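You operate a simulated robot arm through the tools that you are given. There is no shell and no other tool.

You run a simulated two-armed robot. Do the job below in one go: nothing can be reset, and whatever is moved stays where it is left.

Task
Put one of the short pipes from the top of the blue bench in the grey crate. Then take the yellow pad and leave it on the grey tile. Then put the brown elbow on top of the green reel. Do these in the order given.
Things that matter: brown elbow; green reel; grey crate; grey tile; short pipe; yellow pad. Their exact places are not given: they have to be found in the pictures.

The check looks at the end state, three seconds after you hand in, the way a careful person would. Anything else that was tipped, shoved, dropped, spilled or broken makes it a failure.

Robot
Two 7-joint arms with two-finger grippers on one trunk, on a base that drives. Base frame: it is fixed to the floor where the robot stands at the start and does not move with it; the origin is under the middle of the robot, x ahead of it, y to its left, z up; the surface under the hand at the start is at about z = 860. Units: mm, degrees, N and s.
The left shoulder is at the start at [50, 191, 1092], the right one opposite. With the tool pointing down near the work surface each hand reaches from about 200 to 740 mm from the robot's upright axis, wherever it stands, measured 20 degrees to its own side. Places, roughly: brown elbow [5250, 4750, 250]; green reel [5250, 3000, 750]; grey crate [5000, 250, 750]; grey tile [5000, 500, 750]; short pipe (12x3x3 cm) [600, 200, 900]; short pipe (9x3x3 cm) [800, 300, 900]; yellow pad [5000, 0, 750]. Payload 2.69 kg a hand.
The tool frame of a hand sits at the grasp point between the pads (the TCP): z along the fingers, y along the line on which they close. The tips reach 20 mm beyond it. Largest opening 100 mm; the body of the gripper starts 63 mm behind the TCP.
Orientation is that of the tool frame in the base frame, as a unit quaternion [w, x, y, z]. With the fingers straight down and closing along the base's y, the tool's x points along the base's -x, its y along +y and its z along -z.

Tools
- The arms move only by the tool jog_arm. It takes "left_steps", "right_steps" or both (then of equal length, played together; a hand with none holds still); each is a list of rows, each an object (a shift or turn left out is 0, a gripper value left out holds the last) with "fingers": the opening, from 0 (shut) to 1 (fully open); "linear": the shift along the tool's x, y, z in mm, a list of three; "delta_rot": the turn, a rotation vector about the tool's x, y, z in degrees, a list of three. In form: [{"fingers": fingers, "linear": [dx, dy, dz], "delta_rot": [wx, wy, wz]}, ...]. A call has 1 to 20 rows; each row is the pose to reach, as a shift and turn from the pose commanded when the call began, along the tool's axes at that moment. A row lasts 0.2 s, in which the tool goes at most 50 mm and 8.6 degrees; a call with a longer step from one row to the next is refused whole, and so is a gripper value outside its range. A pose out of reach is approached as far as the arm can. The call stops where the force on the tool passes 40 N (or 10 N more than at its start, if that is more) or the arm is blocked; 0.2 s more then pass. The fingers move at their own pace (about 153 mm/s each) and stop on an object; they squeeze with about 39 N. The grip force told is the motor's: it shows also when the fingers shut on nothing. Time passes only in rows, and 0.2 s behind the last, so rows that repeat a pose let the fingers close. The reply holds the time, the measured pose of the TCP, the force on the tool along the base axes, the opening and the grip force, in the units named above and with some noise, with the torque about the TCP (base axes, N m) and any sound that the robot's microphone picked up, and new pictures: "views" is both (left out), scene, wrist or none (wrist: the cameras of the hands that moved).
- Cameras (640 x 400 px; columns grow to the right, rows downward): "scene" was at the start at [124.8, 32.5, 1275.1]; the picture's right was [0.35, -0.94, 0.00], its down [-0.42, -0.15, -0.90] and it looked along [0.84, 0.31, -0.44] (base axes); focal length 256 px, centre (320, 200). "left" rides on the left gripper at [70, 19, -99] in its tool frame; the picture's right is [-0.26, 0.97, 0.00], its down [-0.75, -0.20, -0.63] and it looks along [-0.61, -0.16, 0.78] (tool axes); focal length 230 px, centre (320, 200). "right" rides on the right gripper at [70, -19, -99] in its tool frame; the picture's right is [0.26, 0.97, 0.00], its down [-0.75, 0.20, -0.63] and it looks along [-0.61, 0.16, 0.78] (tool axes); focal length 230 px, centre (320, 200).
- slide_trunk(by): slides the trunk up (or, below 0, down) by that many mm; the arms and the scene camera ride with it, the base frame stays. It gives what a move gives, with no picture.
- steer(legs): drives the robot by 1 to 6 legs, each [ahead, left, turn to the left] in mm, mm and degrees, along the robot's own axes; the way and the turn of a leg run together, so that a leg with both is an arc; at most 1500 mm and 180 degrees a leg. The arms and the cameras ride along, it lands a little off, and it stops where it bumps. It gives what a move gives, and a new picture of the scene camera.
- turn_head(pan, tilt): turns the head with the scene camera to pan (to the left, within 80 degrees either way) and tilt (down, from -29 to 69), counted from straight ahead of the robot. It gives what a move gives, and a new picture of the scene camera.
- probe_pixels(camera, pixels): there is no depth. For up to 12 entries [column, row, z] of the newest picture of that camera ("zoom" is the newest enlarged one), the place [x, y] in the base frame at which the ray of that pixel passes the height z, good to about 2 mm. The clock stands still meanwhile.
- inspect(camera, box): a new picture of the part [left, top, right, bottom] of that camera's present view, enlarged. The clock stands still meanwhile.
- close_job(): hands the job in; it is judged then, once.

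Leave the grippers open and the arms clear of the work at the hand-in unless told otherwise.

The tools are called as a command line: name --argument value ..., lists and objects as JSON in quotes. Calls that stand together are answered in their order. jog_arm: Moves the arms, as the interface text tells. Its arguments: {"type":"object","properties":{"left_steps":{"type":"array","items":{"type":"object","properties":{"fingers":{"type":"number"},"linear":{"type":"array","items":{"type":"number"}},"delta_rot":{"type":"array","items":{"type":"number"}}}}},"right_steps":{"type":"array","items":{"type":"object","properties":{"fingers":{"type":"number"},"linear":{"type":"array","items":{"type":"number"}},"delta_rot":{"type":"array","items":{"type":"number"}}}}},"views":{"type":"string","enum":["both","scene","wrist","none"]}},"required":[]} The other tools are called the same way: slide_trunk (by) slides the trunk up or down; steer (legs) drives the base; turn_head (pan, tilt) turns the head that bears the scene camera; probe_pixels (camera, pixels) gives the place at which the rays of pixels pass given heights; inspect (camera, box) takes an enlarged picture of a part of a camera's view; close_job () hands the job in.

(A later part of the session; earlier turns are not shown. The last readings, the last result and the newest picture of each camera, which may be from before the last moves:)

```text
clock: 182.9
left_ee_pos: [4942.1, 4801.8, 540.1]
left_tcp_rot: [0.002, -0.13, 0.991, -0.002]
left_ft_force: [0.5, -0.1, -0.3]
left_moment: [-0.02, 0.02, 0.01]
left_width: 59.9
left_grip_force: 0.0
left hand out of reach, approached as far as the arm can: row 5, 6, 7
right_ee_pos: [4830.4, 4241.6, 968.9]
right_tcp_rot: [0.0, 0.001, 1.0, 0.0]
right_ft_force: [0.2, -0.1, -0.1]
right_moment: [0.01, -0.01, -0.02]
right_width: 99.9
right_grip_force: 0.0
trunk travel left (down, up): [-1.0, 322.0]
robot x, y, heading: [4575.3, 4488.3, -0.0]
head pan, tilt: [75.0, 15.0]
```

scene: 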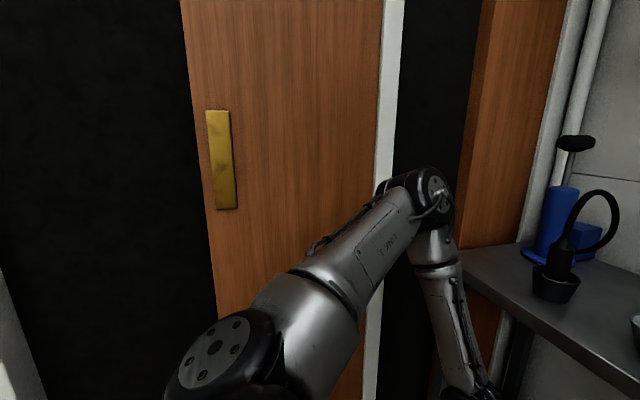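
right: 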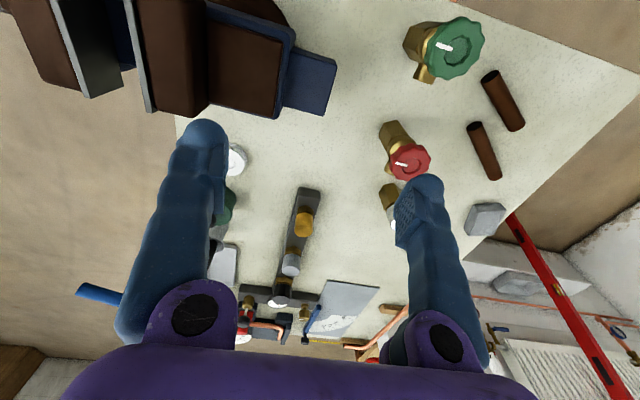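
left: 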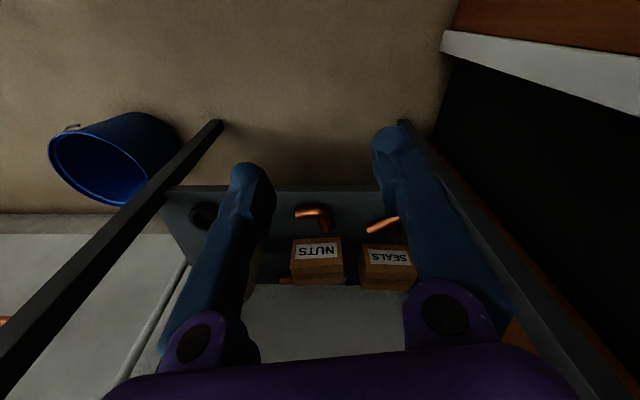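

The tool-straight-down pose hit a wrist limit because the forearm is too steep this close. I will instead extend the arm further while the robot stands back, then drive the low hand in under the stand's top. I back off 130 mm.

steer --legs '[[-130, 0, 0]]'

jog_arm --left_steps '[{"linear": [-36, -8, 0]}, {"linear": [-72, -16, 5]}, {"linear": [-108, -24, 20]}, {"linear": [-145, -31, 50]}, {"linear": [-145, -31, 85]}, {"linear": [-145, -31, 110]}, {"linear": [-145, -31, 110]}]'

```text
clock: 184.2
left_ee_pos: [4812.3, 4802.7, 539.9]
left_tcp_rot: [0.003, -0.13, 0.992, -0.001]
left_ft_force: [0.3, 0.1, -0.4]
left_moment: [0.0, -0.05, 0.0]
left_width: 59.9
left_grip_force: 0.0
right_ee_pos: [4700.9, 4242.7, 969.1]
right_tcp_rot: [0.001, 0.0, 1.0, 0.0]
right_ft_force: [-0.4, -0.2, 0.5]
right_moment: [0.0, 0.04, 0.01]
right_width: 100.0
right_grip_force: 0.0
trunk travel left (down, up): [-1.0, 322.0]
robot x, y, heading: [4444.2, 4492.4, -0.1]
head pan, tilt: [75.0, 15.0]
```

scene: 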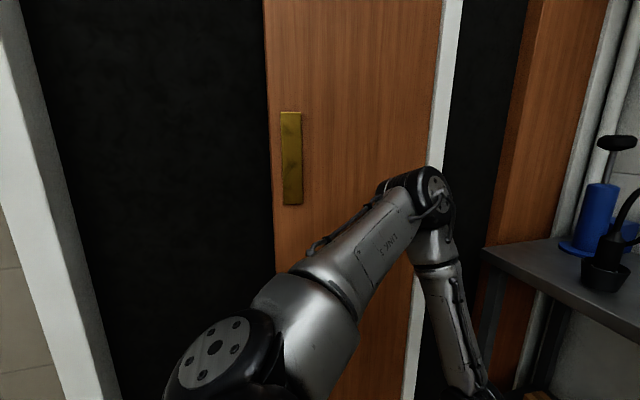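

```text
clock: 185.8
left_ee_pos: [4903.4, 4842.3, 556.1]
left_tcp_rot: [0.003, -0.13, 0.992, -0.001]
left_ft_force: [0.4, 0.4, 0.0]
left_moment: [-0.01, 0.02, -0.01]
left_width: 59.9
left_grip_force: 0.0
left hand out of reach, approached as far as the arm can: row 1, 2, 3, 4, 5, 6, 7
right_ee_pos: [4699.5, 4241.7, 969.5]
right_tcp_rot: [0.0, 0.0, 1.0, 0.0]
right_ft_force: [0.1, -0.1, 0.2]
right_moment: [-0.02, 0.0, 0.0]
right_width: 99.9
right_grip_force: 0.1
trunk travel left (down, up): [-1.0, 322.0]
robot x, y, heading: [4451.1, 4488.9, -0.1]
head pan, tilt: [75.0, 15.0]
```

scene: 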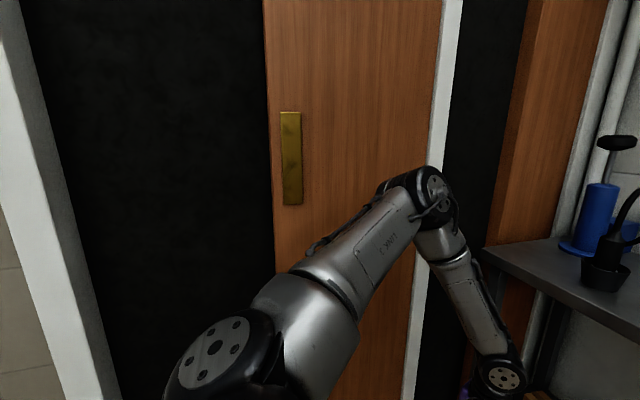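
left: 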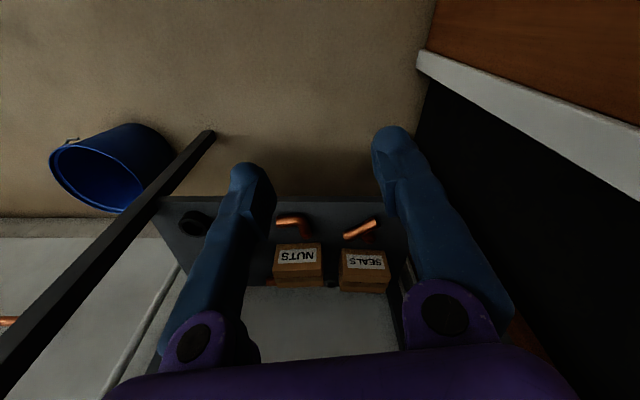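

The upper arm itself is at a joint limit. I want to understand its geometry: I probe the arm's elbow (437,190) and wrist (505,378) discs at several heights.

probe_pixels --camera "scene" --pixels '[[437, 190, 850], [437, 190, 900], [437, 190, 950], [437, 190, 1000], [437, 190, 1050], [505, 378, 650], [505, 378, 700], [505, 378, 750], [215, 345, 900], [215, 345, 950]]'

turn_head --pan 80 --tilt 45

```text
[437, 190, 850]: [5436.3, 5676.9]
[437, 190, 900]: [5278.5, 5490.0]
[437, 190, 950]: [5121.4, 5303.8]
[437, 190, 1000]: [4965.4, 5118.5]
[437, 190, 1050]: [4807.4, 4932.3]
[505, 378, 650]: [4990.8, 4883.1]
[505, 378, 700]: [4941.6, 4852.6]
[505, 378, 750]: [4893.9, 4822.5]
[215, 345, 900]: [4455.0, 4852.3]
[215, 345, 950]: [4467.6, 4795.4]
```

```text
clock: 186.8
left_ee_pos: [4904.8, 4842.1, 556.5]
left_tcp_rot: [0.002, -0.13, 0.992, -0.002]
left_ft_force: [-0.1, 0.0, 0.3]
left_moment: [0.0, -0.02, 0.01]
left_width: 60.0
left_grip_force: 0.0
right_ee_pos: [4699.8, 4243.2, 968.2]
right_tcp_rot: [0.001, 0.0, 1.0, 0.001]
right_ft_force: [0.5, -0.6, 0.8]
right_moment: [-0.02, 0.01, 0.02]
right_width: 100.2
right_grip_force: 0.0
trunk travel left (down, up): [-1.0, 322.0]
robot x, y, heading: [4448.8, 4487.8, -0.2]
head pan, tilt: [80.0, 45.0]
```

scene: 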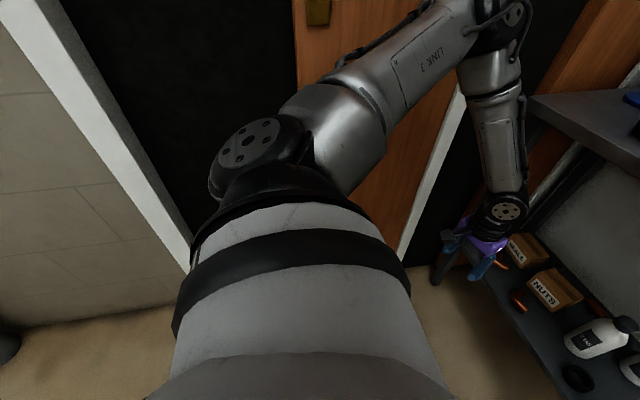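

The wrist sits about 180 mm above the TCP; the upper arm seems stuck about 18° above horizontal. I test in free space whether tilting the tool forward lets the hand go lower.

jog_arm --left_steps '[{"delta_rot": [0, -8, 0]}, {"delta_rot": [0, -16, 0]}, {"delta_rot": [0, -24, 0]}, {"delta_rot": [0, -30, 0]}, {"delta_rot": [0, -30, 0], "linear": [0, 0, 40]}, {"delta_rot": [0, -30, 0], "linear": [0, 0, 80]}, {"delta_rot": [0, -30, 0], "linear": [0, 0, 120]}, {"delta_rot": [0, -30, 0], "linear": [0, 0, 120]}]'

```text
clock: 188.6
left_ee_pos: [4895.2, 4863.0, 552.8]
left_tcp_rot: [0.258, -0.126, 0.957, 0.032]
left_ft_force: [-0.2, 0.0, -0.7]
left_moment: [0.02, 0.0, 0.02]
left_width: 59.8
left_grip_force: 0.0
left hand out of reach, approached as far as the arm can: row 4, 5, 6, 7, 8
right_ee_pos: [4699.9, 4241.4, 969.0]
right_tcp_rot: [0.0, -0.001, 1.0, 0.0]
right_ft_force: [-0.1, 0.2, -0.8]
right_moment: [0.02, -0.01, 0.0]
right_width: 100.3
right_grip_force: 0.0
trunk travel left (down, up): [-1.0, 322.0]
robot x, y, heading: [4445.6, 4490.4, 0.1]
head pan, tilt: [80.0, 45.0]
```

scene: 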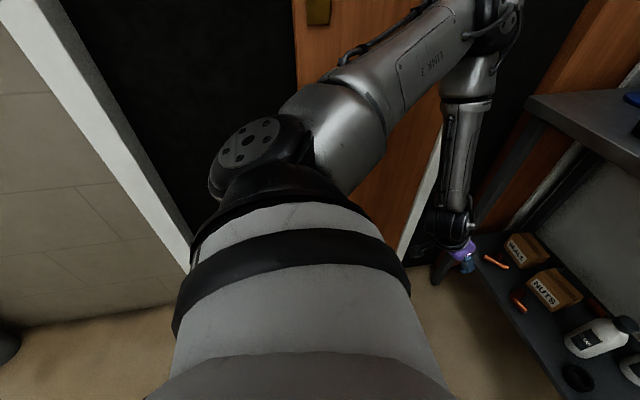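
left: 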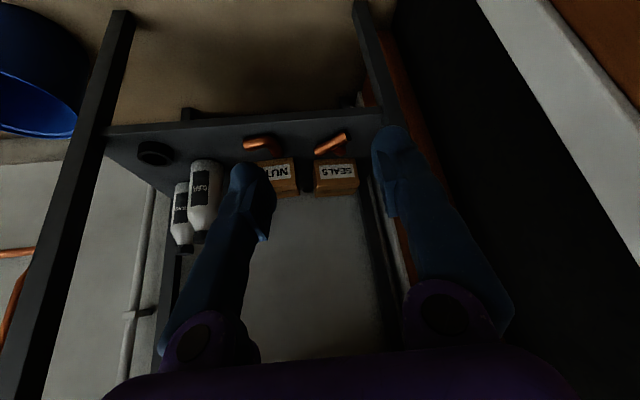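

No change: the upper arm stays put. I explore with the right hand in the open space at the right to learn how low a hand can go in other directions: forward, outward and down.

jog_arm --right_steps '[{"linear": [-12, -20, 40]}, {"linear": [-24, -40, 80]}, {"linear": [-36, -60, 120]}, {"linear": [-48, -80, 160]}, {"linear": [-60, -100, 200]}, {"linear": [-72, -120, 240]}, {"linear": [-84, -140, 280]}, {"linear": [-96, -160, 320]}, {"linear": [-108, -180, 360]}, {"linear": [-120, -200, 400]}, {"linear": [-120, -200, 440]}, {"linear": [-120, -200, 480]}, {"linear": [-120, -200, 520]}, {"linear": [-120, -200, 560]}, {"linear": [-120, -200, 560]}]' --views "none"

turn_head --pan -75 --tilt 25

```text
clock: 191.8
left_ee_pos: [4894.9, 4863.7, 552.6]
left_tcp_rot: [0.259, -0.127, 0.957, 0.033]
left_ft_force: [1.4, 0.1, -0.3]
left_moment: [0.0, -0.02, 0.0]
left_width: 60.0
left_grip_force: 0.0
right_ee_pos: [4821.0, 4043.5, 408.1]
right_tcp_rot: [0.0, 0.001, 1.0, 0.0]
right_ft_force: [0.0, -0.4, 0.4]
right_moment: [-0.01, 0.02, -0.02]
right_width: 100.2
right_grip_force: 0.0
trunk travel left (down, up): [-1.0, 322.0]
robot x, y, heading: [4449.2, 4491.1, 0.1]
head pan, tilt: [80.0, 45.0]
```

```text
clock: 194.2
left_ee_pos: [4895.3, 4863.2, 553.2]
left_tcp_rot: [0.258, -0.127, 0.957, 0.033]
left_ft_force: [0.0, 0.4, 0.1]
left_moment: [-0.03, -0.01, 0.02]
left_width: 60.1
left_grip_force: 0.0
right_ee_pos: [4821.4, 4042.2, 407.0]
right_tcp_rot: [0.0, 0.0, 1.0, 0.0]
right_ft_force: [0.0, 0.1, 0.7]
right_moment: [0.0, -0.02, 0.05]
right_width: 99.9
right_grip_force: 0.1
trunk travel left (down, up): [-1.0, 322.0]
robot x, y, heading: [4451.1, 4486.4, 0.1]
head pan, tilt: [-75.0, 25.0]
```

scene: 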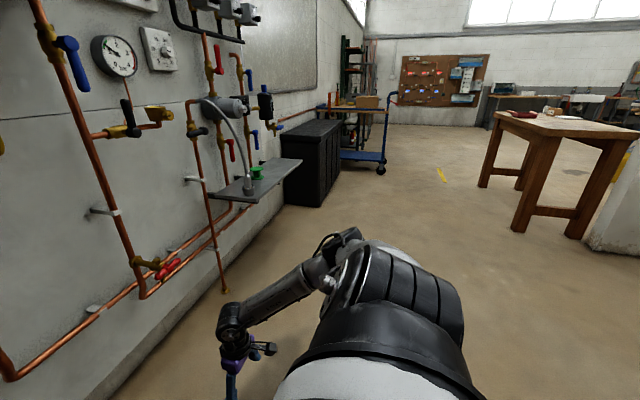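

The right hand, further out to its side (rel 372,-445), reached z=408 easily. So low reaches work around 50° to the side. I probe this region: down to z≈330, then forward 100 and inward 60.

jog_arm --right_steps '[{"linear": [0, 0, 40]}, {"linear": [0, 0, 78]}, {"linear": [-35, 0, 78]}, {"linear": [-70, 0, 78]}, {"linear": [-100, 0, 78]}, {"linear": [-100, 30, 78]}, {"linear": [-100, 60, 78]}, {"linear": [-100, 60, 78]}]' --views "scene"

```text
clock: 195.9
left_ee_pos: [4894.8, 4863.6, 552.4]
left_tcp_rot: [0.259, -0.126, 0.957, 0.032]
left_ft_force: [-0.6, 0.4, -0.1]
left_moment: [0.01, -0.05, 0.01]
left_width: 60.3
left_grip_force: 0.2
right_ee_pos: [4920.4, 4102.1, 331.4]
right_tcp_rot: [0.0, 0.0, 1.0, 0.0]
right_ft_force: [0.5, 0.1, 0.1]
right_moment: [-0.03, -0.04, 0.01]
right_width: 100.2
right_grip_force: 0.0
trunk travel left (down, up): [-1.0, 322.0]
robot x, y, heading: [4448.7, 4492.4, -0.1]
head pan, tilt: [-75.0, 25.0]
```

scene: 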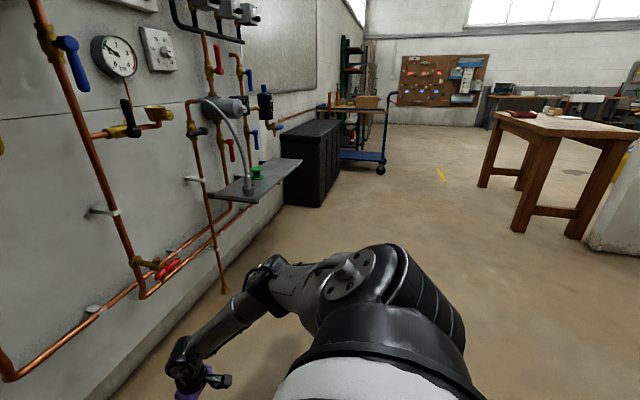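

Very good: the elbow-down posture reaches z=331 at rel (472,-390). I test a bit more inward/forward (rel ≈ 512,-300) to know the range.

jog_arm --right_steps '[{"linear": [0, 30, 0]}, {"linear": [0, 60, 0]}, {"linear": [0, 90, 0]}, {"linear": [-40, 90, 0]}, {"linear": [-40, 90, 0]}]' --views "none"

```text
clock: 197.2
left_ee_pos: [4895.9, 4863.0, 552.3]
left_tcp_rot: [0.259, -0.126, 0.957, 0.031]
left_ft_force: [-0.2, -0.4, -0.3]
left_moment: [0.03, 0.0, 0.02]
left_width: 59.8
left_grip_force: 0.0
right_ee_pos: [4961.7, 4194.0, 331.8]
right_tcp_rot: [0.0, 0.001, 1.0, 0.0]
right_ft_force: [1.1, -0.9, 0.2]
right_moment: [0.01, -0.01, -0.03]
right_width: 99.7
right_grip_force: 0.1
trunk travel left (down, up): [-1.0, 322.0]
robot x, y, heading: [4449.2, 4488.7, 0.2]
head pan, tilt: [-75.0, 25.0]
```

Works too. So the left hand must take the outward route. I bring the right hand back up the way it came.

jog_arm --right_steps '[{"linear": [28, -30, 0]}, {"linear": [56, -60, 0]}, {"linear": [84, -90, 0]}, {"linear": [112, -120, 0]}, {"linear": [140, -150, 0]}, {"linear": [140, -150, -40]}, {"linear": [149, -136, -82]}, {"linear": [158, -122, -125]}, {"linear": [166, -108, -168]}, {"linear": [175, -93, -211]}, {"linear": [184, -79, -254]}, {"linear": [193, -65, -297]}, {"linear": [202, -51, -340]}, {"linear": [211, -37, -382]}, {"linear": [219, -23, -425]}, {"linear": [228, -9, -468]}, {"linear": [237, 5, -511]}, {"linear": [246, 20, -554]}, {"linear": [255, 34, -597]}, {"linear": [263, 48, -637]}]' --views "none"

steer --legs '[[-150, -60, 0]]'

```text
clock: 201.3
left_ee_pos: [4894.5, 4862.6, 553.3]
left_tcp_rot: [0.259, -0.127, 0.957, 0.032]
left_ft_force: [0.0, -0.3, -0.2]
left_moment: [0.02, -0.01, -0.01]
left_width: 60.1
left_grip_force: 0.0
right_ee_pos: [4697.1, 4240.2, 968.4]
right_tcp_rot: [0.0, 0.001, 1.0, 0.0]
right_ft_force: [0.0, -0.4, 0.0]
right_moment: [-0.03, 0.02, -0.01]
right_width: 100.2
right_grip_force: 0.0
trunk travel left (down, up): [-1.0, 322.0]
robot x, y, heading: [4452.7, 4491.7, -0.2]
head pan, tilt: [-75.0, 25.0]
```

```text
clock: 202.8
left_ee_pos: [4747.6, 4803.3, 553.6]
left_tcp_rot: [0.259, -0.127, 0.957, 0.033]
left_ft_force: [-0.6, 0.1, -0.7]
left_moment: [0.0, -0.02, -0.01]
left_width: 60.1
left_grip_force: 0.1
right_ee_pos: [4548.5, 4178.6, 966.7]
right_tcp_rot: [0.0, 0.0, 1.0, 0.0]
right_ft_force: [0.2, 0.3, 0.0]
right_moment: [0.01, 0.02, -0.01]
right_width: 100.1
right_grip_force: 0.2
trunk travel left (down, up): [-1.0, 322.0]
robot x, y, heading: [4299.8, 4430.2, -0.1]
head pan, tilt: [-75.0, 25.0]
```

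scene: 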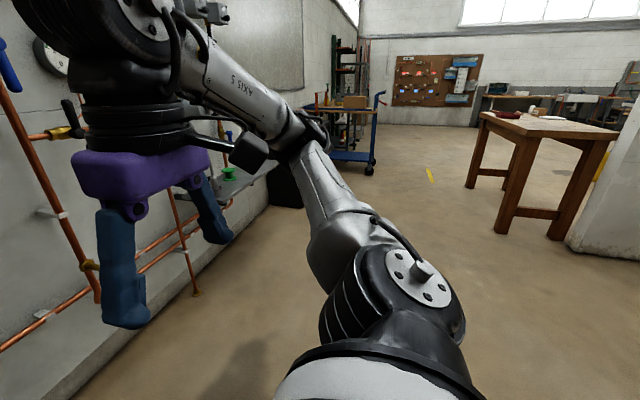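

Now I untilt the left hand in place.

jog_arm --left_steps '[{"delta_rot": [0, 8, 0]}, {"delta_rot": [0, 16, 0]}, {"delta_rot": [0, 24, 0]}, {"delta_rot": [0, 30, 0]}, {"delta_rot": [0, 30, 0]}]' --views "none"

```text
clock: 204.0
left_ee_pos: [4745.9, 4804.1, 552.7]
left_tcp_rot: [0.002, -0.131, 0.991, -0.003]
left_ft_force: [0.2, -0.7, 0.5]
left_moment: [0.01, 0.02, 0.01]
left_width: 59.8
left_grip_force: 0.0
right_ee_pos: [4549.8, 4179.2, 968.0]
right_tcp_rot: [0.0, 0.0, 1.0, 0.0]
right_ft_force: [-0.2, -0.2, 0.3]
right_moment: [0.0, 0.01, 0.04]
right_width: 100.1
right_grip_force: 0.0
trunk travel left (down, up): [-1.0, 322.0]
robot x, y, heading: [4305.9, 4428.4, 0.2]
head pan, tilt: [-75.0, 25.0]
```

I raise the left hand back to the tucked pose (rel 250,247, z≈968), the mirror of the right one.

jog_arm --left_steps '[{"linear": [10, -3, -42], "delta_rot": [0, 0, 1]}, {"linear": [25, -8, -84], "delta_rot": [0, 0, 3]}, {"linear": [45, -15, -124], "delta_rot": [0, 0, 4]}, {"linear": [65, -22, -164], "delta_rot": [0, 0, 6]}, {"linear": [85, -28, -204], "delta_rot": [0, 0, 7]}, {"linear": [105, -35, -244], "delta_rot": [0, 0, 9]}, {"linear": [125, -42, -284], "delta_rot": [0, 0, 10]}, {"linear": [147, -49, -324], "delta_rot": [0, 0, 12]}, {"linear": [170, -57, -360], "delta_rot": [0, 0, 13]}, {"linear": [195, -65, -390], "delta_rot": [0, 0, 14]}, {"linear": [219, -73, -415], "delta_rot": [0, 0, 15]}, {"linear": [219, -73, -415], "delta_rot": [0, 0, 15]}]' --views "none"

```text
clock: 206.6
left_ee_pos: [4551.4, 4677.3, 967.2]
left_tcp_rot: [0.003, 0.0, 1.0, 0.0]
left_ft_force: [0.3, 0.3, 0.1]
left_moment: [0.02, 0.02, 0.01]
left_width: 59.9
left_grip_force: 0.1
right_ee_pos: [4550.0, 4178.3, 967.1]
right_tcp_rot: [0.0, 0.0, 1.0, 0.0]
right_ft_force: [-0.1, -0.3, 0.4]
right_moment: [-0.02, 0.02, 0.03]
right_width: 99.8
right_grip_force: 0.0
trunk travel left (down, up): [-1.0, 322.0]
robot x, y, heading: [4301.8, 4428.8, 0.1]
head pan, tilt: [-75.0, 25.0]
```

Mirror of the right hand's path: outward, forward and down, first half, watching the elbow.

jog_arm --left_steps '[{"linear": [-12, 20, 40]}, {"linear": [-24, 40, 80]}, {"linear": [-36, 60, 120]}, {"linear": [-48, 80, 160]}, {"linear": [-60, 100, 200]}, {"linear": [-72, 120, 240]}, {"linear": [-84, 140, 280]}, {"linear": [-84, 140, 280]}]' --views "none"

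turn_head --pan 75 --tilt 25

```text
clock: 208.4
left_ee_pos: [4635.7, 4814.7, 687.5]
left_tcp_rot: [0.002, 0.0, 1.0, -0.001]
left_ft_force: [0.6, -0.7, 0.2]
left_moment: [-0.03, -0.03, -0.01]
left_width: 59.9
left_grip_force: 0.0
right_ee_pos: [4549.5, 4178.3, 966.4]
right_tcp_rot: [0.0, 0.0, 1.0, -0.001]
right_ft_force: [-0.4, 0.6, -0.3]
right_moment: [-0.02, -0.01, -0.02]
right_width: 99.9
right_grip_force: 0.1
trunk travel left (down, up): [-1.0, 322.0]
robot x, y, heading: [4299.1, 4427.3, -0.3]
head pan, tilt: [-75.0, 25.0]
```

```text
clock: 210.7
left_ee_pos: [4635.5, 4814.9, 687.4]
left_tcp_rot: [0.003, 0.0, 1.0, -0.001]
left_ft_force: [-0.6, 1.0, 0.5]
left_moment: [0.0, -0.03, -0.03]
left_width: 59.8
left_grip_force: 0.1
right_ee_pos: [4551.4, 4179.3, 966.8]
right_tcp_rot: [0.0, 0.0, 1.0, 0.001]
right_ft_force: [-0.8, -0.1, 0.3]
right_moment: [0.02, 0.0, 0.02]
right_width: 100.1
right_grip_force: 0.2
trunk travel left (down, up): [-1.0, 322.0]
robot x, y, heading: [4301.1, 4426.3, 0.3]
head pan, tilt: [75.0, 25.0]
```

scene: 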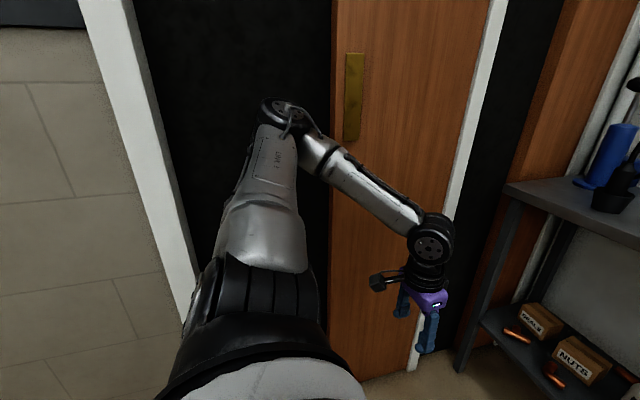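

The elbow is still well clear of the wall. Second half down to z≈408.

jog_arm --left_steps '[{"linear": [-12, 20, 40]}, {"linear": [-24, 40, 80]}, {"linear": [-36, 60, 120]}, {"linear": [-36, 60, 160]}, {"linear": [-36, 60, 200]}, {"linear": [-36, 60, 240]}, {"linear": [-36, 60, 280]}, {"linear": [-36, 60, 280]}]' --views "scene"

```text
clock: 212.5
left_ee_pos: [4660.5, 4876.5, 511.8]
left_tcp_rot: [0.002, 0.001, 1.0, -0.001]
left_ft_force: [0.0, -0.7, 0.4]
left_moment: [0.0, -0.03, 0.0]
left_width: 60.2
left_grip_force: 0.0
left hand out of reach, approached as far as the arm can: row 5, 6, 7, 8
right_ee_pos: [4550.2, 4178.6, 966.2]
right_tcp_rot: [-0.001, -0.001, 1.0, 0.0]
right_ft_force: [-0.4, -0.3, 0.5]
right_moment: [-0.01, 0.03, -0.04]
right_width: 100.2
right_grip_force: 0.1
trunk travel left (down, up): [-1.0, 322.0]
robot x, y, heading: [4298.6, 4426.9, 0.2]
head pan, tilt: [75.0, 25.0]
```

scene: 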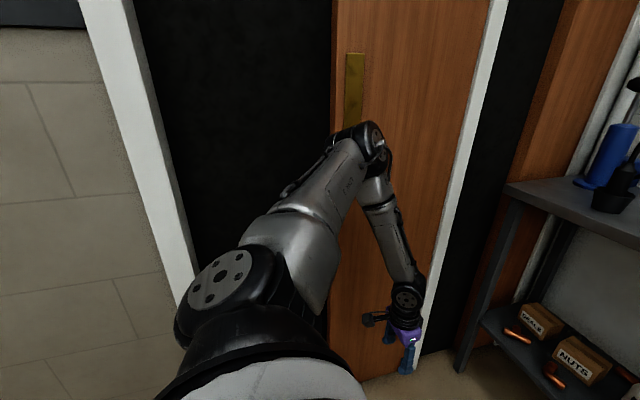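

The left arm is in a different shoulder posture from the right and is stuck at z≈512. The right arm can go low, so I plan to use the right arm. I first raise the left hand again.

jog_arm --left_steps '[{"linear": [3, -5, -42]}, {"linear": [10, -18, -84]}, {"linear": [20, -35, -124]}, {"linear": [30, -53, -164]}, {"linear": [40, -71, -204]}, {"linear": [50, -89, -244]}, {"linear": [60, -107, -284]}, {"linear": [70, -125, -322]}, {"linear": [80, -143, -360]}, {"linear": [90, -161, -396]}, {"linear": [101, -181, -430]}, {"linear": [112, -202, -458]}, {"linear": [112, -202, -458]}]' --views "none"

steer --legs '[[-350, -300, 0]]'

```text
clock: 215.3
left_ee_pos: [4546.1, 4675.0, 971.7]
left_tcp_rot: [0.003, 0.0, 1.0, -0.001]
left_ft_force: [0.3, -0.4, -0.5]
left_moment: [-0.03, -0.02, 0.01]
left_width: 60.2
left_grip_force: 0.0
right_ee_pos: [4550.7, 4178.4, 967.1]
right_tcp_rot: [-0.001, 0.0, 1.0, 0.0]
right_ft_force: [-0.2, -0.4, -0.3]
right_moment: [0.0, 0.02, -0.03]
right_width: 100.0
right_grip_force: 0.1
trunk travel left (down, up): [-1.0, 322.0]
robot x, y, heading: [4297.4, 4430.1, -0.1]
head pan, tilt: [75.0, 25.0]
```

```text
clock: 218.5
left_ee_pos: [4194.2, 4376.0, 971.5]
left_tcp_rot: [0.002, -0.001, 1.0, -0.001]
left_ft_force: [-0.3, 0.4, -0.9]
left_moment: [0.01, -0.02, -0.01]
left_width: 60.1
left_grip_force: 0.2
right_ee_pos: [4199.2, 3880.0, 967.9]
right_tcp_rot: [0.0, 0.0, 1.0, 0.0]
right_ft_force: [0.5, 0.1, -0.4]
right_moment: [0.02, 0.03, 0.02]
right_width: 99.7
right_grip_force: 0.0
trunk travel left (down, up): [-1.0, 322.0]
robot x, y, heading: [3954.0, 4126.6, 0.2]
head pan, tilt: [75.0, 25.0]
```

scene: 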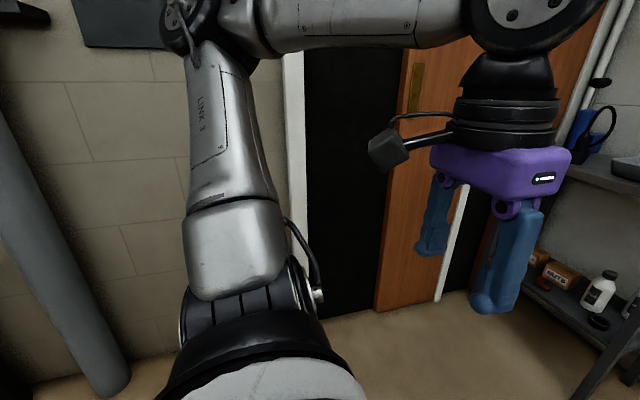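

Open space. I lower the right hand by the known outward route and then test further forward and inward at z≈335.

jog_arm --right_steps '[{"linear": [-12, -20, 40]}, {"linear": [-24, -40, 80]}, {"linear": [-36, -60, 120]}, {"linear": [-48, -80, 160]}, {"linear": [-60, -100, 200]}, {"linear": [-72, -120, 240]}, {"linear": [-84, -140, 280]}, {"linear": [-96, -160, 320]}, {"linear": [-108, -180, 360]}, {"linear": [-120, -200, 400]}, {"linear": [-120, -200, 440]}, {"linear": [-120, -200, 480]}, {"linear": [-120, -200, 520]}, {"linear": [-120, -200, 560]}, {"linear": [-120, -200, 600]}, {"linear": [-150, -190, 633]}, {"linear": [-190, -170, 633]}, {"linear": [-225, -140, 633]}, {"linear": [-260, -110, 633]}, {"linear": [-260, -70, 633]}]' --views "none"

jog_arm --right_steps '[{"linear": [-20, 30, 0]}, {"linear": [-40, 60, 0]}, {"linear": [-60, 90, 0]}, {"linear": [-80, 120, 0]}, {"linear": [-80, 160, 0]}, {"linear": [-80, 200, 0]}, {"linear": [-80, 200, 0]}]' --views "none"

turn_head --pan -60 --tilt 35

```text
clock: 222.7
left_ee_pos: [4194.8, 4376.5, 969.7]
left_tcp_rot: [0.003, -0.001, 1.0, -0.001]
left_ft_force: [0.1, -0.8, -0.1]
left_moment: [0.02, 0.0, -0.01]
left_width: 60.1
left_grip_force: 0.1
right_ee_pos: [4458.1, 3812.2, 335.7]
right_tcp_rot: [0.0, 0.0, 1.0, 0.0]
right_ft_force: [0.7, 0.6, -0.1]
right_moment: [0.02, -0.03, 0.03]
right_width: 100.2
right_grip_force: 0.0
trunk travel left (down, up): [-1.0, 322.0]
robot x, y, heading: [3952.4, 4129.3, 0.3]
head pan, tilt: [75.0, 25.0]
```

```text
clock: 224.3
left_ee_pos: [4195.3, 4378.3, 970.5]
left_tcp_rot: [0.003, -0.001, 1.0, 0.0]
left_ft_force: [-0.5, -0.7, 0.7]
left_moment: [0.0, 0.01, -0.03]
left_width: 59.9
left_grip_force: 0.0
right_ee_pos: [4510.5, 3994.2, 353.8]
right_tcp_rot: [0.0, -0.001, 1.0, 0.0]
right_ft_force: [0.1, 0.1, -0.3]
right_moment: [0.05, 0.02, -0.03]
right_width: 100.1
right_grip_force: 0.0
right hand out of reach, approached as far as the arm can: row 3, 4, 5, 6, 7
trunk travel left (down, up): [-1.0, 322.0]
robot x, y, heading: [3950.5, 4129.4, -0.1]
head pan, tilt: [75.0, 25.0]
```

```text
clock: 226.5
left_ee_pos: [4195.0, 4376.0, 970.0]
left_tcp_rot: [0.003, -0.001, 1.0, -0.001]
left_ft_force: [-0.2, -0.5, 0.3]
left_moment: [0.0, 0.02, -0.03]
left_width: 60.2
left_grip_force: 0.0
right_ee_pos: [4510.4, 3993.3, 355.4]
right_tcp_rot: [0.001, 0.0, 1.0, 0.0]
right_ft_force: [0.5, 0.5, -1.1]
right_moment: [-0.01, -0.01, 0.03]
right_width: 100.0
right_grip_force: 0.0
trunk travel left (down, up): [-1.0, 322.0]
robot x, y, heading: [3947.2, 4130.4, 0.0]
head pan, tilt: [-60.0, 35.0]
```

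scene: 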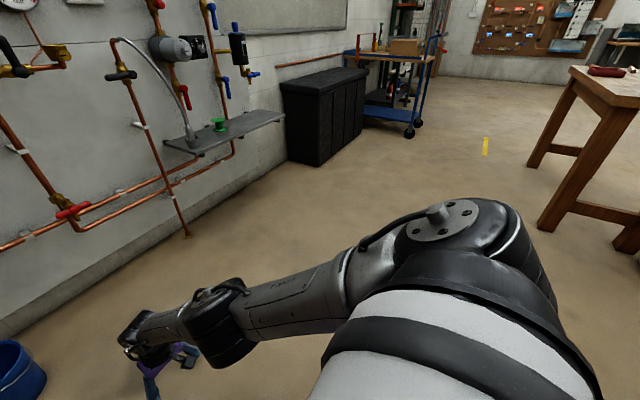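

The right arm extends nicely at low height with its elbow in line: rel (560,-137). With the tool tilted 30° forward I gain more reach. I test the wanted attitude here: yaw −29° first, pulling back slightly.

jog_arm --right_steps '[{"linear": [20, 0, 0], "delta_rot": [0, 0, 7.3], "fingers": 0.6}, {"linear": [30, 0, 0], "delta_rot": [0, 0, 14.6]}, {"linear": [30, 0, 0], "delta_rot": [0, 0, 21.9]}, {"linear": [30, 0, 0], "delta_rot": [0, 0, 29]}, {"linear": [30, 0, 0], "delta_rot": [0, 0, 29]}]' --views "none"

jog_arm --right_steps '[{"delta_rot": [0, -8, 0]}, {"delta_rot": [0, -16, 0]}, {"delta_rot": [0, -24, 0]}, {"delta_rot": [0, -30, 0]}, {"delta_rot": [0, -30, 0]}]' --views "both"

```text
clock: 227.7
left_ee_pos: [4194.1, 4376.1, 970.8]
left_tcp_rot: [0.002, -0.001, 1.0, -0.001]
left_ft_force: [-0.4, 0.6, -0.3]
left_moment: [0.0, 0.0, 0.03]
left_width: 60.0
left_grip_force: 0.1
right_ee_pos: [4480.8, 3993.6, 354.0]
right_tcp_rot: [0.0, 0.251, 0.968, 0.0]
right_ft_force: [-1.0, 0.4, 0.6]
right_moment: [0.01, 0.01, 0.02]
right_width: 59.9
right_grip_force: 0.0
trunk travel left (down, up): [-1.0, 322.0]
robot x, y, heading: [3950.0, 4131.6, 0.1]
head pan, tilt: [-60.0, 35.0]
```

```text
clock: 228.9
left_ee_pos: [4195.7, 4377.3, 970.3]
left_tcp_rot: [0.003, -0.001, 1.0, -0.001]
left_ft_force: [1.0, -0.2, -0.5]
left_moment: [0.01, 0.0, 0.0]
left_width: 60.0
left_grip_force: 0.1
right_ee_pos: [4481.0, 3993.9, 354.4]
right_tcp_rot: [0.251, 0.241, 0.935, -0.065]
right_ft_force: [-1.0, -0.1, -0.6]
right_moment: [0.01, -0.01, 0.02]
right_width: 60.2
right_grip_force: 0.0
trunk travel left (down, up): [-1.0, 322.0]
robot x, y, heading: [3950.5, 4132.3, 0.3]
head pan, tilt: [-60.0, 35.0]
```

scene: 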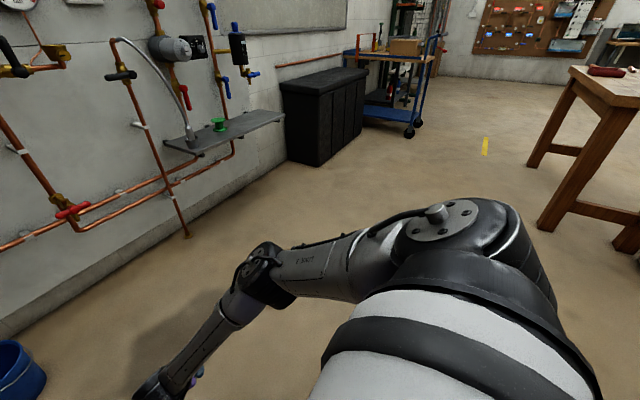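
right: 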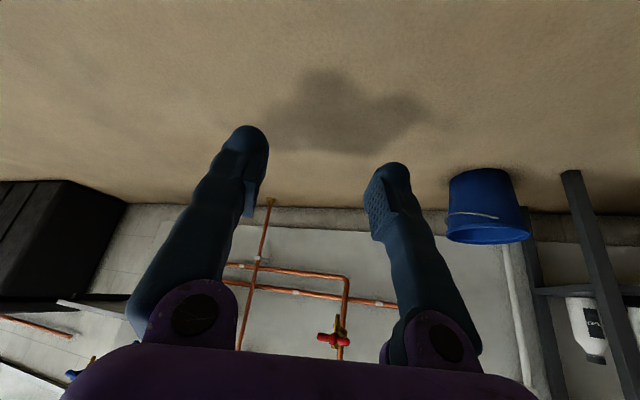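

The tilt works. I now test the final extension: base shift (+49,-12,-19).

jog_arm --right_steps '[{"linear": [-16, 6.6, 20]}, {"linear": [-32.6, 13.2, 40.8]}, {"linear": [-32.6, 13.2, 40.8]}]' --views "scene"

```text
clock: 229.7
left_ee_pos: [4194.6, 4377.3, 969.6]
left_tcp_rot: [0.003, -0.001, 1.0, -0.002]
left_ft_force: [-0.3, 0.4, 0.3]
left_moment: [-0.03, 0.05, -0.01]
left_width: 60.0
left_grip_force: 0.0
right_ee_pos: [4529.8, 3982.9, 336.4]
right_tcp_rot: [0.25, 0.241, 0.935, -0.065]
right_ft_force: [0.3, 0.8, 0.1]
right_moment: [-0.03, 0.01, 0.0]
right_width: 59.9
right_grip_force: 0.0
trunk travel left (down, up): [-1.0, 322.0]
robot x, y, heading: [3948.6, 4130.3, 0.1]
head pan, tilt: [-60.0, 35.0]
```

scene: 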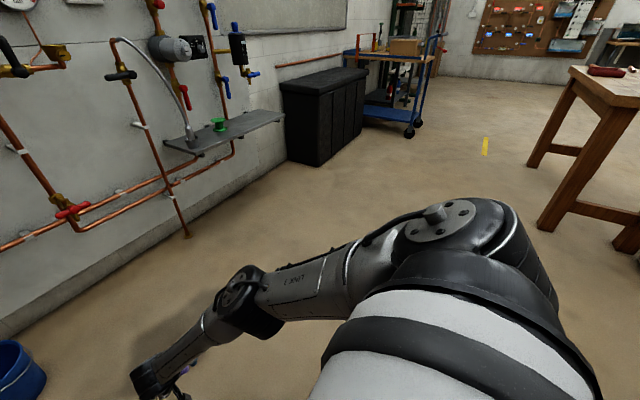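

Reached. But approaching diagonally, the arm's elbow would come too near the stand's top edge; coming more from the side (robot turned about 70° left, arm reaching to its right) keeps everything clear. I test that reach here: rel (427,-568), tilt direction −55°.

jog_arm --right_steps '[{"linear": [-7.4, -44.3, 0.9], "delta_rot": [1.3, 0, 2.25]}, {"linear": [-14.9, -88.6, 1.8], "delta_rot": [2.6, 0, 4.5]}, {"linear": [-22.3, -132.8, 2.7], "delta_rot": [3.9, 0, 6.75]}, {"linear": [-29.8, -177.1, 3.6], "delta_rot": [5.2, 0, 9]}, {"linear": [-37.2, -221.4, 4.5], "delta_rot": [6.5, 0, 11.25]}, {"linear": [-44.6, -265.7, 5.3], "delta_rot": [7.8, 0, 13.5]}, {"linear": [-52, -310, 6.2], "delta_rot": [9.1, 0, 15.75]}, {"linear": [-59.5, -354.2, 7.1], "delta_rot": [10.4, 0, 18]}, {"linear": [-67, -398.5, 8], "delta_rot": [11.7, 0, 20.25]}, {"linear": [-74.4, -442.8, 8.9], "delta_rot": [13, 0, 22.5]}, {"linear": [-74.4, -442.8, 8.9], "delta_rot": [13, 0, 22.5]}]' --views "both"

```text
clock: 232.1
left_ee_pos: [4194.4, 4377.1, 970.9]
left_tcp_rot: [0.003, -0.001, 1.0, 0.0]
left_ft_force: [0.4, 0.2, 0.6]
left_moment: [0.04, 0.0, 0.03]
left_width: 60.0
left_grip_force: 0.1
right_ee_pos: [4376.2, 3561.2, 365.4]
right_tcp_rot: [0.23, 0.445, 0.857, -0.119]
right_ft_force: [-0.2, 0.6, -0.3]
right_moment: [-0.02, 0.01, -0.02]
right_width: 60.0
right_grip_force: 0.0
trunk travel left (down, up): [-1.0, 322.0]
robot x, y, heading: [3950.3, 4130.2, 0.2]
head pan, tilt: [-60.0, 35.0]
```

scene: 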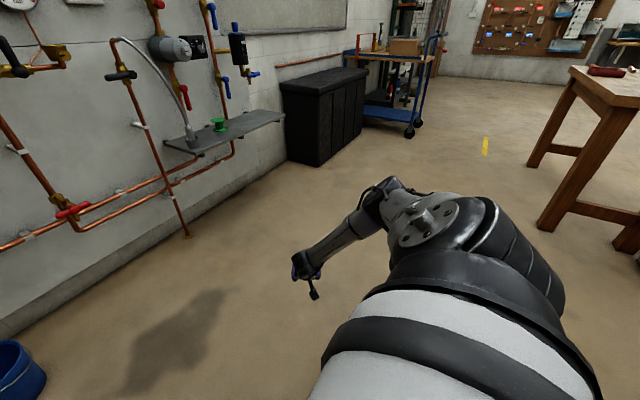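
right: 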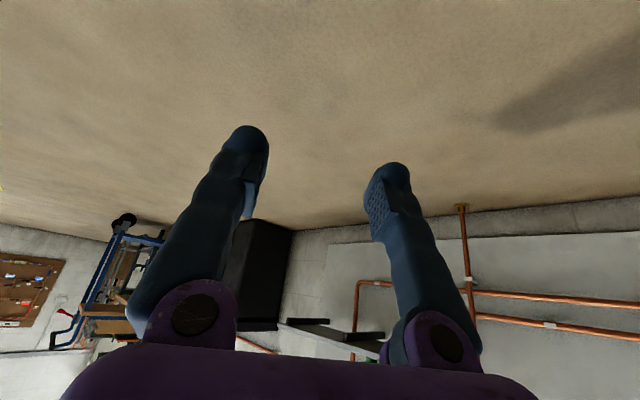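

That works as well. To keep the elbow and wrist further from the stand's front I tilt the tool to 45°.

jog_arm --right_steps '[{"delta_rot": [0, -5, 0]}, {"delta_rot": [0, -10, 0]}, {"delta_rot": [0, -15, 0]}, {"delta_rot": [0, -15, 0]}]' --views "none"

```text
clock: 233.1
left_ee_pos: [4195.4, 4376.7, 971.7]
left_tcp_rot: [0.003, 0.0, 1.0, -0.002]
left_ft_force: [0.0, 0.5, 0.4]
left_moment: [-0.01, 0.01, 0.07]
left_width: 60.1
left_grip_force: 0.0
right_ee_pos: [4375.8, 3561.6, 365.9]
right_tcp_rot: [0.341, 0.426, 0.819, -0.177]
right_ft_force: [0.2, -0.8, 0.0]
right_moment: [-0.01, 0.02, 0.0]
right_width: 60.2
right_grip_force: 0.1
right hand out of reach, approached as far as the arm can: row 2
trunk travel left (down, up): [-1.0, 322.0]
robot x, y, heading: [3949.6, 4130.9, 0.2]
head pan, tilt: [-60.0, 35.0]
```

I now shift to the planned rel (434,-605,337).

jog_arm --right_steps '[{"linear": [-2, -7, 22]}, {"linear": [-4.1, -14.1, 43.9]}, {"linear": [-4.1, -14.1, 43.9]}]' --views "scene"

turn_head --pan -75 --tilt 40

```text
clock: 233.9
left_ee_pos: [4194.9, 4377.9, 970.5]
left_tcp_rot: [0.002, -0.002, 1.0, 0.001]
left_ft_force: [0.9, 0.4, -0.3]
left_moment: [0.03, 0.0, 0.0]
left_width: 60.1
left_grip_force: 0.0
right_ee_pos: [4385.6, 3526.1, 337.6]
right_tcp_rot: [0.34, 0.426, 0.82, -0.177]
right_ft_force: [-0.6, -0.7, 0.0]
right_moment: [0.0, -0.02, 0.02]
right_width: 60.1
right_grip_force: 0.1
trunk travel left (down, up): [-1.0, 322.0]
robot x, y, heading: [3946.7, 4130.9, 0.1]
head pan, tilt: [-60.0, 35.0]
```

scene: 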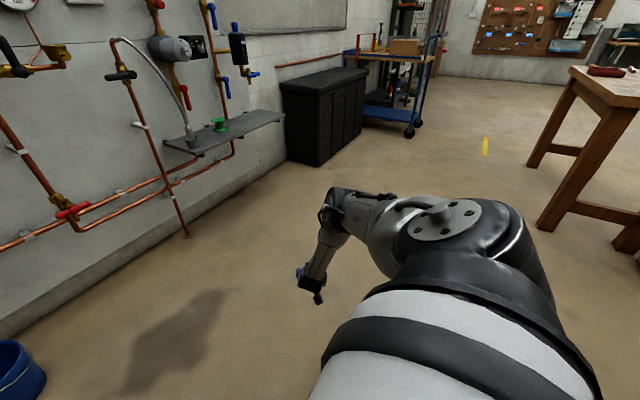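

```text
clock: 234.7
left_ee_pos: [4195.3, 4376.7, 970.0]
left_tcp_rot: [0.002, -0.001, 1.0, -0.002]
left_ft_force: [0.8, -0.1, -0.1]
left_moment: [0.0, 0.01, 0.01]
left_width: 59.8
left_grip_force: 0.1
right_ee_pos: [4383.9, 3525.7, 337.6]
right_tcp_rot: [0.339, 0.425, 0.821, -0.175]
right_ft_force: [-0.3, 0.7, 0.7]
right_moment: [0.01, 0.0, -0.03]
right_width: 60.0
right_grip_force: 0.1
trunk travel left (down, up): [-1.0, 322.0]
robot x, y, heading: [3951.0, 4129.6, 0.0]
head pan, tilt: [-75.0, 40.0]
```

scene: 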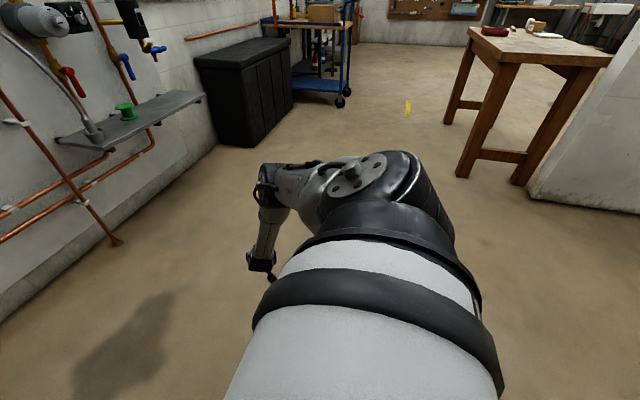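

The elbow settled in a good place (rel 269,-452,803): everything would stay in front of the stand. I raise the hand 70 mm for the approach and check it holds that posture.

jog_arm --right_steps '[{"linear": [-25, 0, -25]}, {"linear": [-49.7, 0, -49.3]}, {"linear": [-49.7, 0, -49.3]}]' --views "scene"

```text
clock: 235.5
left_ee_pos: [4195.7, 4376.9, 969.6]
left_tcp_rot: [0.003, -0.001, 1.0, -0.002]
left_ft_force: [-0.3, -0.5, 0.7]
left_moment: [0.01, 0.0, 0.02]
left_width: 60.0
left_grip_force: 0.1
right_ee_pos: [4383.8, 3525.2, 407.8]
right_tcp_rot: [0.339, 0.426, 0.82, -0.177]
right_ft_force: [0.3, 0.2, -0.2]
right_moment: [0.02, -0.02, 0.03]
right_width: 60.1
right_grip_force: 0.1
trunk travel left (down, up): [-1.0, 322.0]
robot x, y, heading: [3948.2, 4131.4, 0.2]
head pan, tilt: [-75.0, 40.0]
```

scene: 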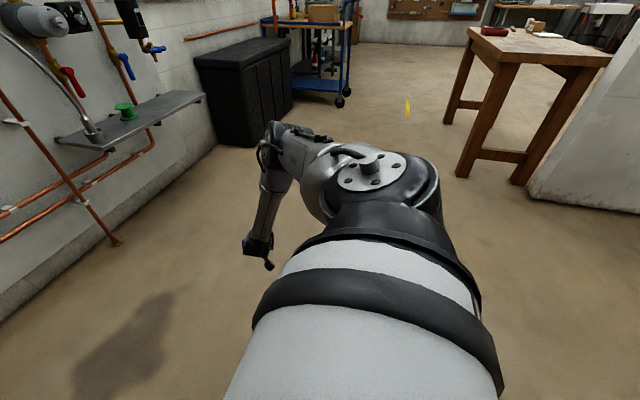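

Now I turn the robot 70° left in place and move to the pre-approach place.

steer --legs '[[0, 0, 70]]'

steer --legs '[[550, -86, 0]]'

```text
clock: 238.9
left_ee_pos: [3799.1, 4443.5, 970.8]
left_tcp_rot: [0.003, -0.577, 0.817, 0.002]
left_ft_force: [-0.2, -0.5, -0.4]
left_moment: [0.02, 0.02, 0.0]
left_width: 60.2
left_grip_force: 0.0
right_ee_pos: [4665.7, 4335.7, 405.7]
right_tcp_rot: [0.379, -0.124, 0.916, 0.051]
right_ft_force: [0.7, -0.4, 0.4]
right_moment: [-0.03, -0.01, -0.01]
right_width: 60.2
right_grip_force: 0.0
trunk travel left (down, up): [-1.0, 322.0]
robot x, y, heading: [3947.6, 4127.7, 70.5]
head pan, tilt: [-75.0, 40.0]
```

scene: 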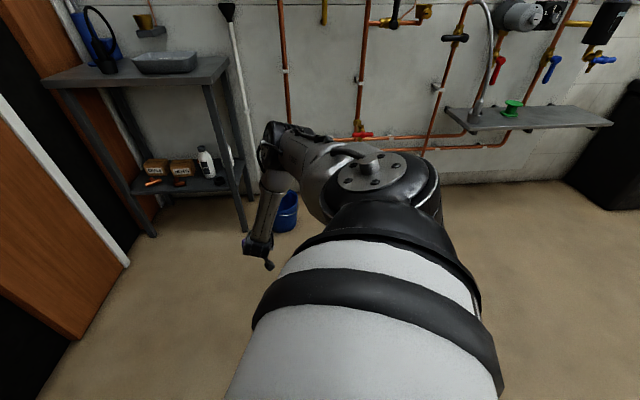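

```text
clock: 242.1
left_ee_pos: [4063.0, 4930.3, 970.5]
left_tcp_rot: [0.002, -0.577, 0.817, 0.001]
left_ft_force: [0.7, 1.1, 0.5]
left_moment: [0.03, 0.0, 0.01]
left_width: 60.1
left_grip_force: 0.1
right_ee_pos: [4928.7, 4823.1, 408.0]
right_tcp_rot: [0.379, -0.125, 0.915, 0.052]
right_ft_force: [0.0, -0.7, -0.1]
right_moment: [0.01, -0.02, 0.01]
right_width: 60.1
right_grip_force: 0.2
trunk travel left (down, up): [-1.0, 322.0]
robot x, y, heading: [4211.8, 4619.2, 70.5]
head pan, tilt: [-75.0, 40.0]
```

scene: 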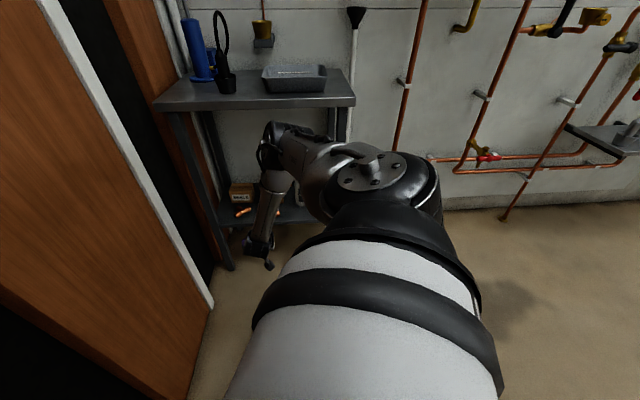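

The hand is 255 mm in front of the target. I look through the right wrist camera.

inspect --camera "right" --box '[0, 0, 640, 400]'

```text
1.00 times, centred on (320, 200) of right (not enlarged: the box is as wide or as high as the picture)
```

zoom: 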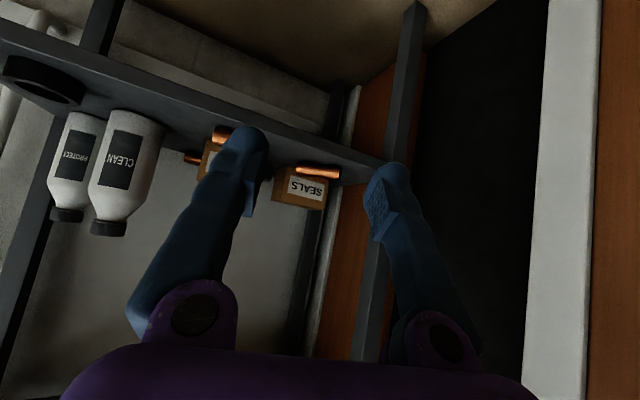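

The picture is upside down (camera looks level). The elbow shows at about (222,133), the tee at (318,172). I probe them.

probe_pixels --camera "zoom" --pixels '[[215, 132, 322], [232, 130, 322], [318, 172, 322], [222, 125, 332], [375, 178, 310], [100, 75, 310], [105, 233, 470], [190, 158, 322]]'

inspect --camera "right" --box '[150, 90, 350, 220]'

```text
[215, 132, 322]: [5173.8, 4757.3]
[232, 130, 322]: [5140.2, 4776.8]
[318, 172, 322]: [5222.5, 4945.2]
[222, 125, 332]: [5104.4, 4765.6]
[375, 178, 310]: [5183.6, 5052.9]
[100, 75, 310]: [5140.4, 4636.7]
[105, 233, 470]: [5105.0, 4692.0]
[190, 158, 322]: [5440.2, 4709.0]
```

```text
3.08 times, centred on (250, 155) of right
```

zoom: 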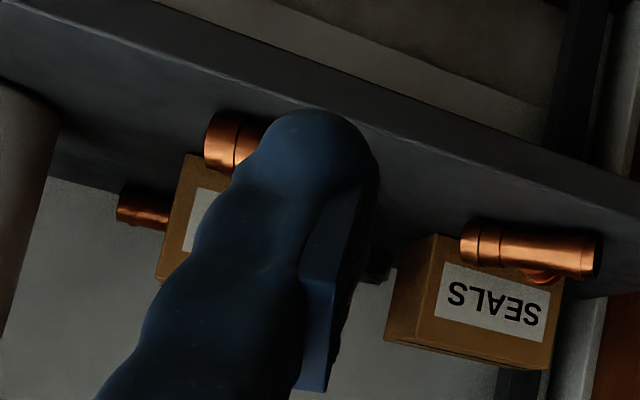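

The elbow's end at about (5160,4765) agrees with the earlier reading. I drive along world +x by 150 mm first: robot axes [50, −142].

steer --legs '[[48, -142, 0]]'

inspect --camera "right" --box '[0, 0, 640, 400]'

```text
clock: 244.0
left_ee_pos: [4213.0, 4927.7, 970.9]
left_tcp_rot: [0.002, -0.577, 0.817, 0.001]
left_ft_force: [0.4, 0.1, 0.8]
left_moment: [-0.02, 0.02, -0.02]
left_width: 60.1
left_grip_force: 0.0
right_ee_pos: [5079.3, 4820.2, 406.6]
right_tcp_rot: [0.38, -0.124, 0.915, 0.051]
right_ft_force: [0.2, 0.0, -0.8]
right_moment: [-0.02, 0.0, 0.03]
right_width: 59.9
right_grip_force: 0.0
trunk travel left (down, up): [-1.0, 322.0]
robot x, y, heading: [4366.1, 4611.6, 70.6]
head pan, tilt: [-75.0, 40.0]
```

scene: 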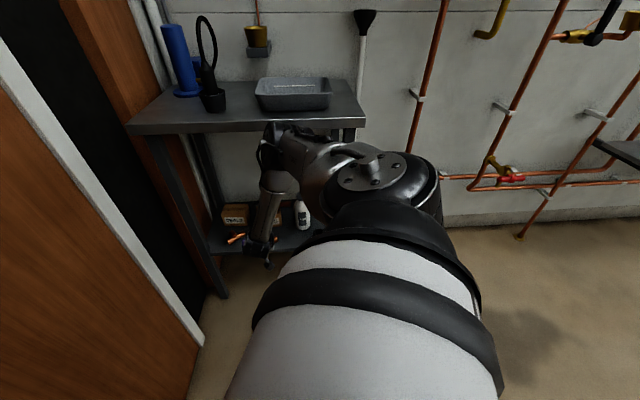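

```text
1.00 times, centred on (320, 200) of right (not enlarged: the box is as wide or as high as the picture)
```

zoom: 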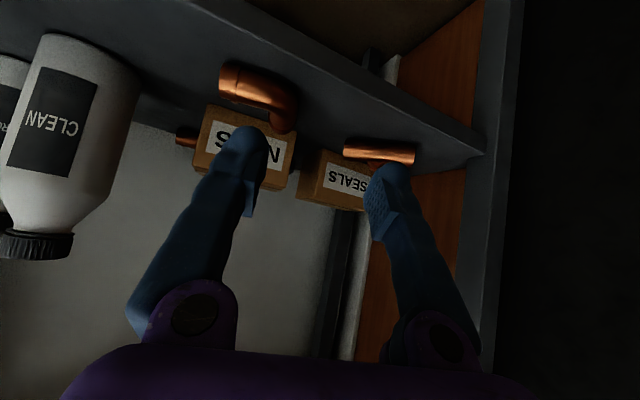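

Now the elbow is clear in view: long leg end at (225,80), bend near (285,95), back leg down to (283,130). I probe these.

inspect --camera "right" --box '[190, 40, 430, 190]'

probe_pixels --camera "zoom" --pixels '[[80, 110, 322]]'

```text
2.67 times, centred on (310, 115) of right
```

zoom: 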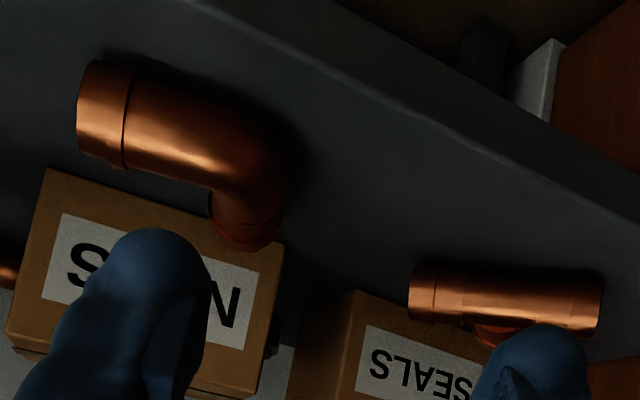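

```text
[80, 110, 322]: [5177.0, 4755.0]
```

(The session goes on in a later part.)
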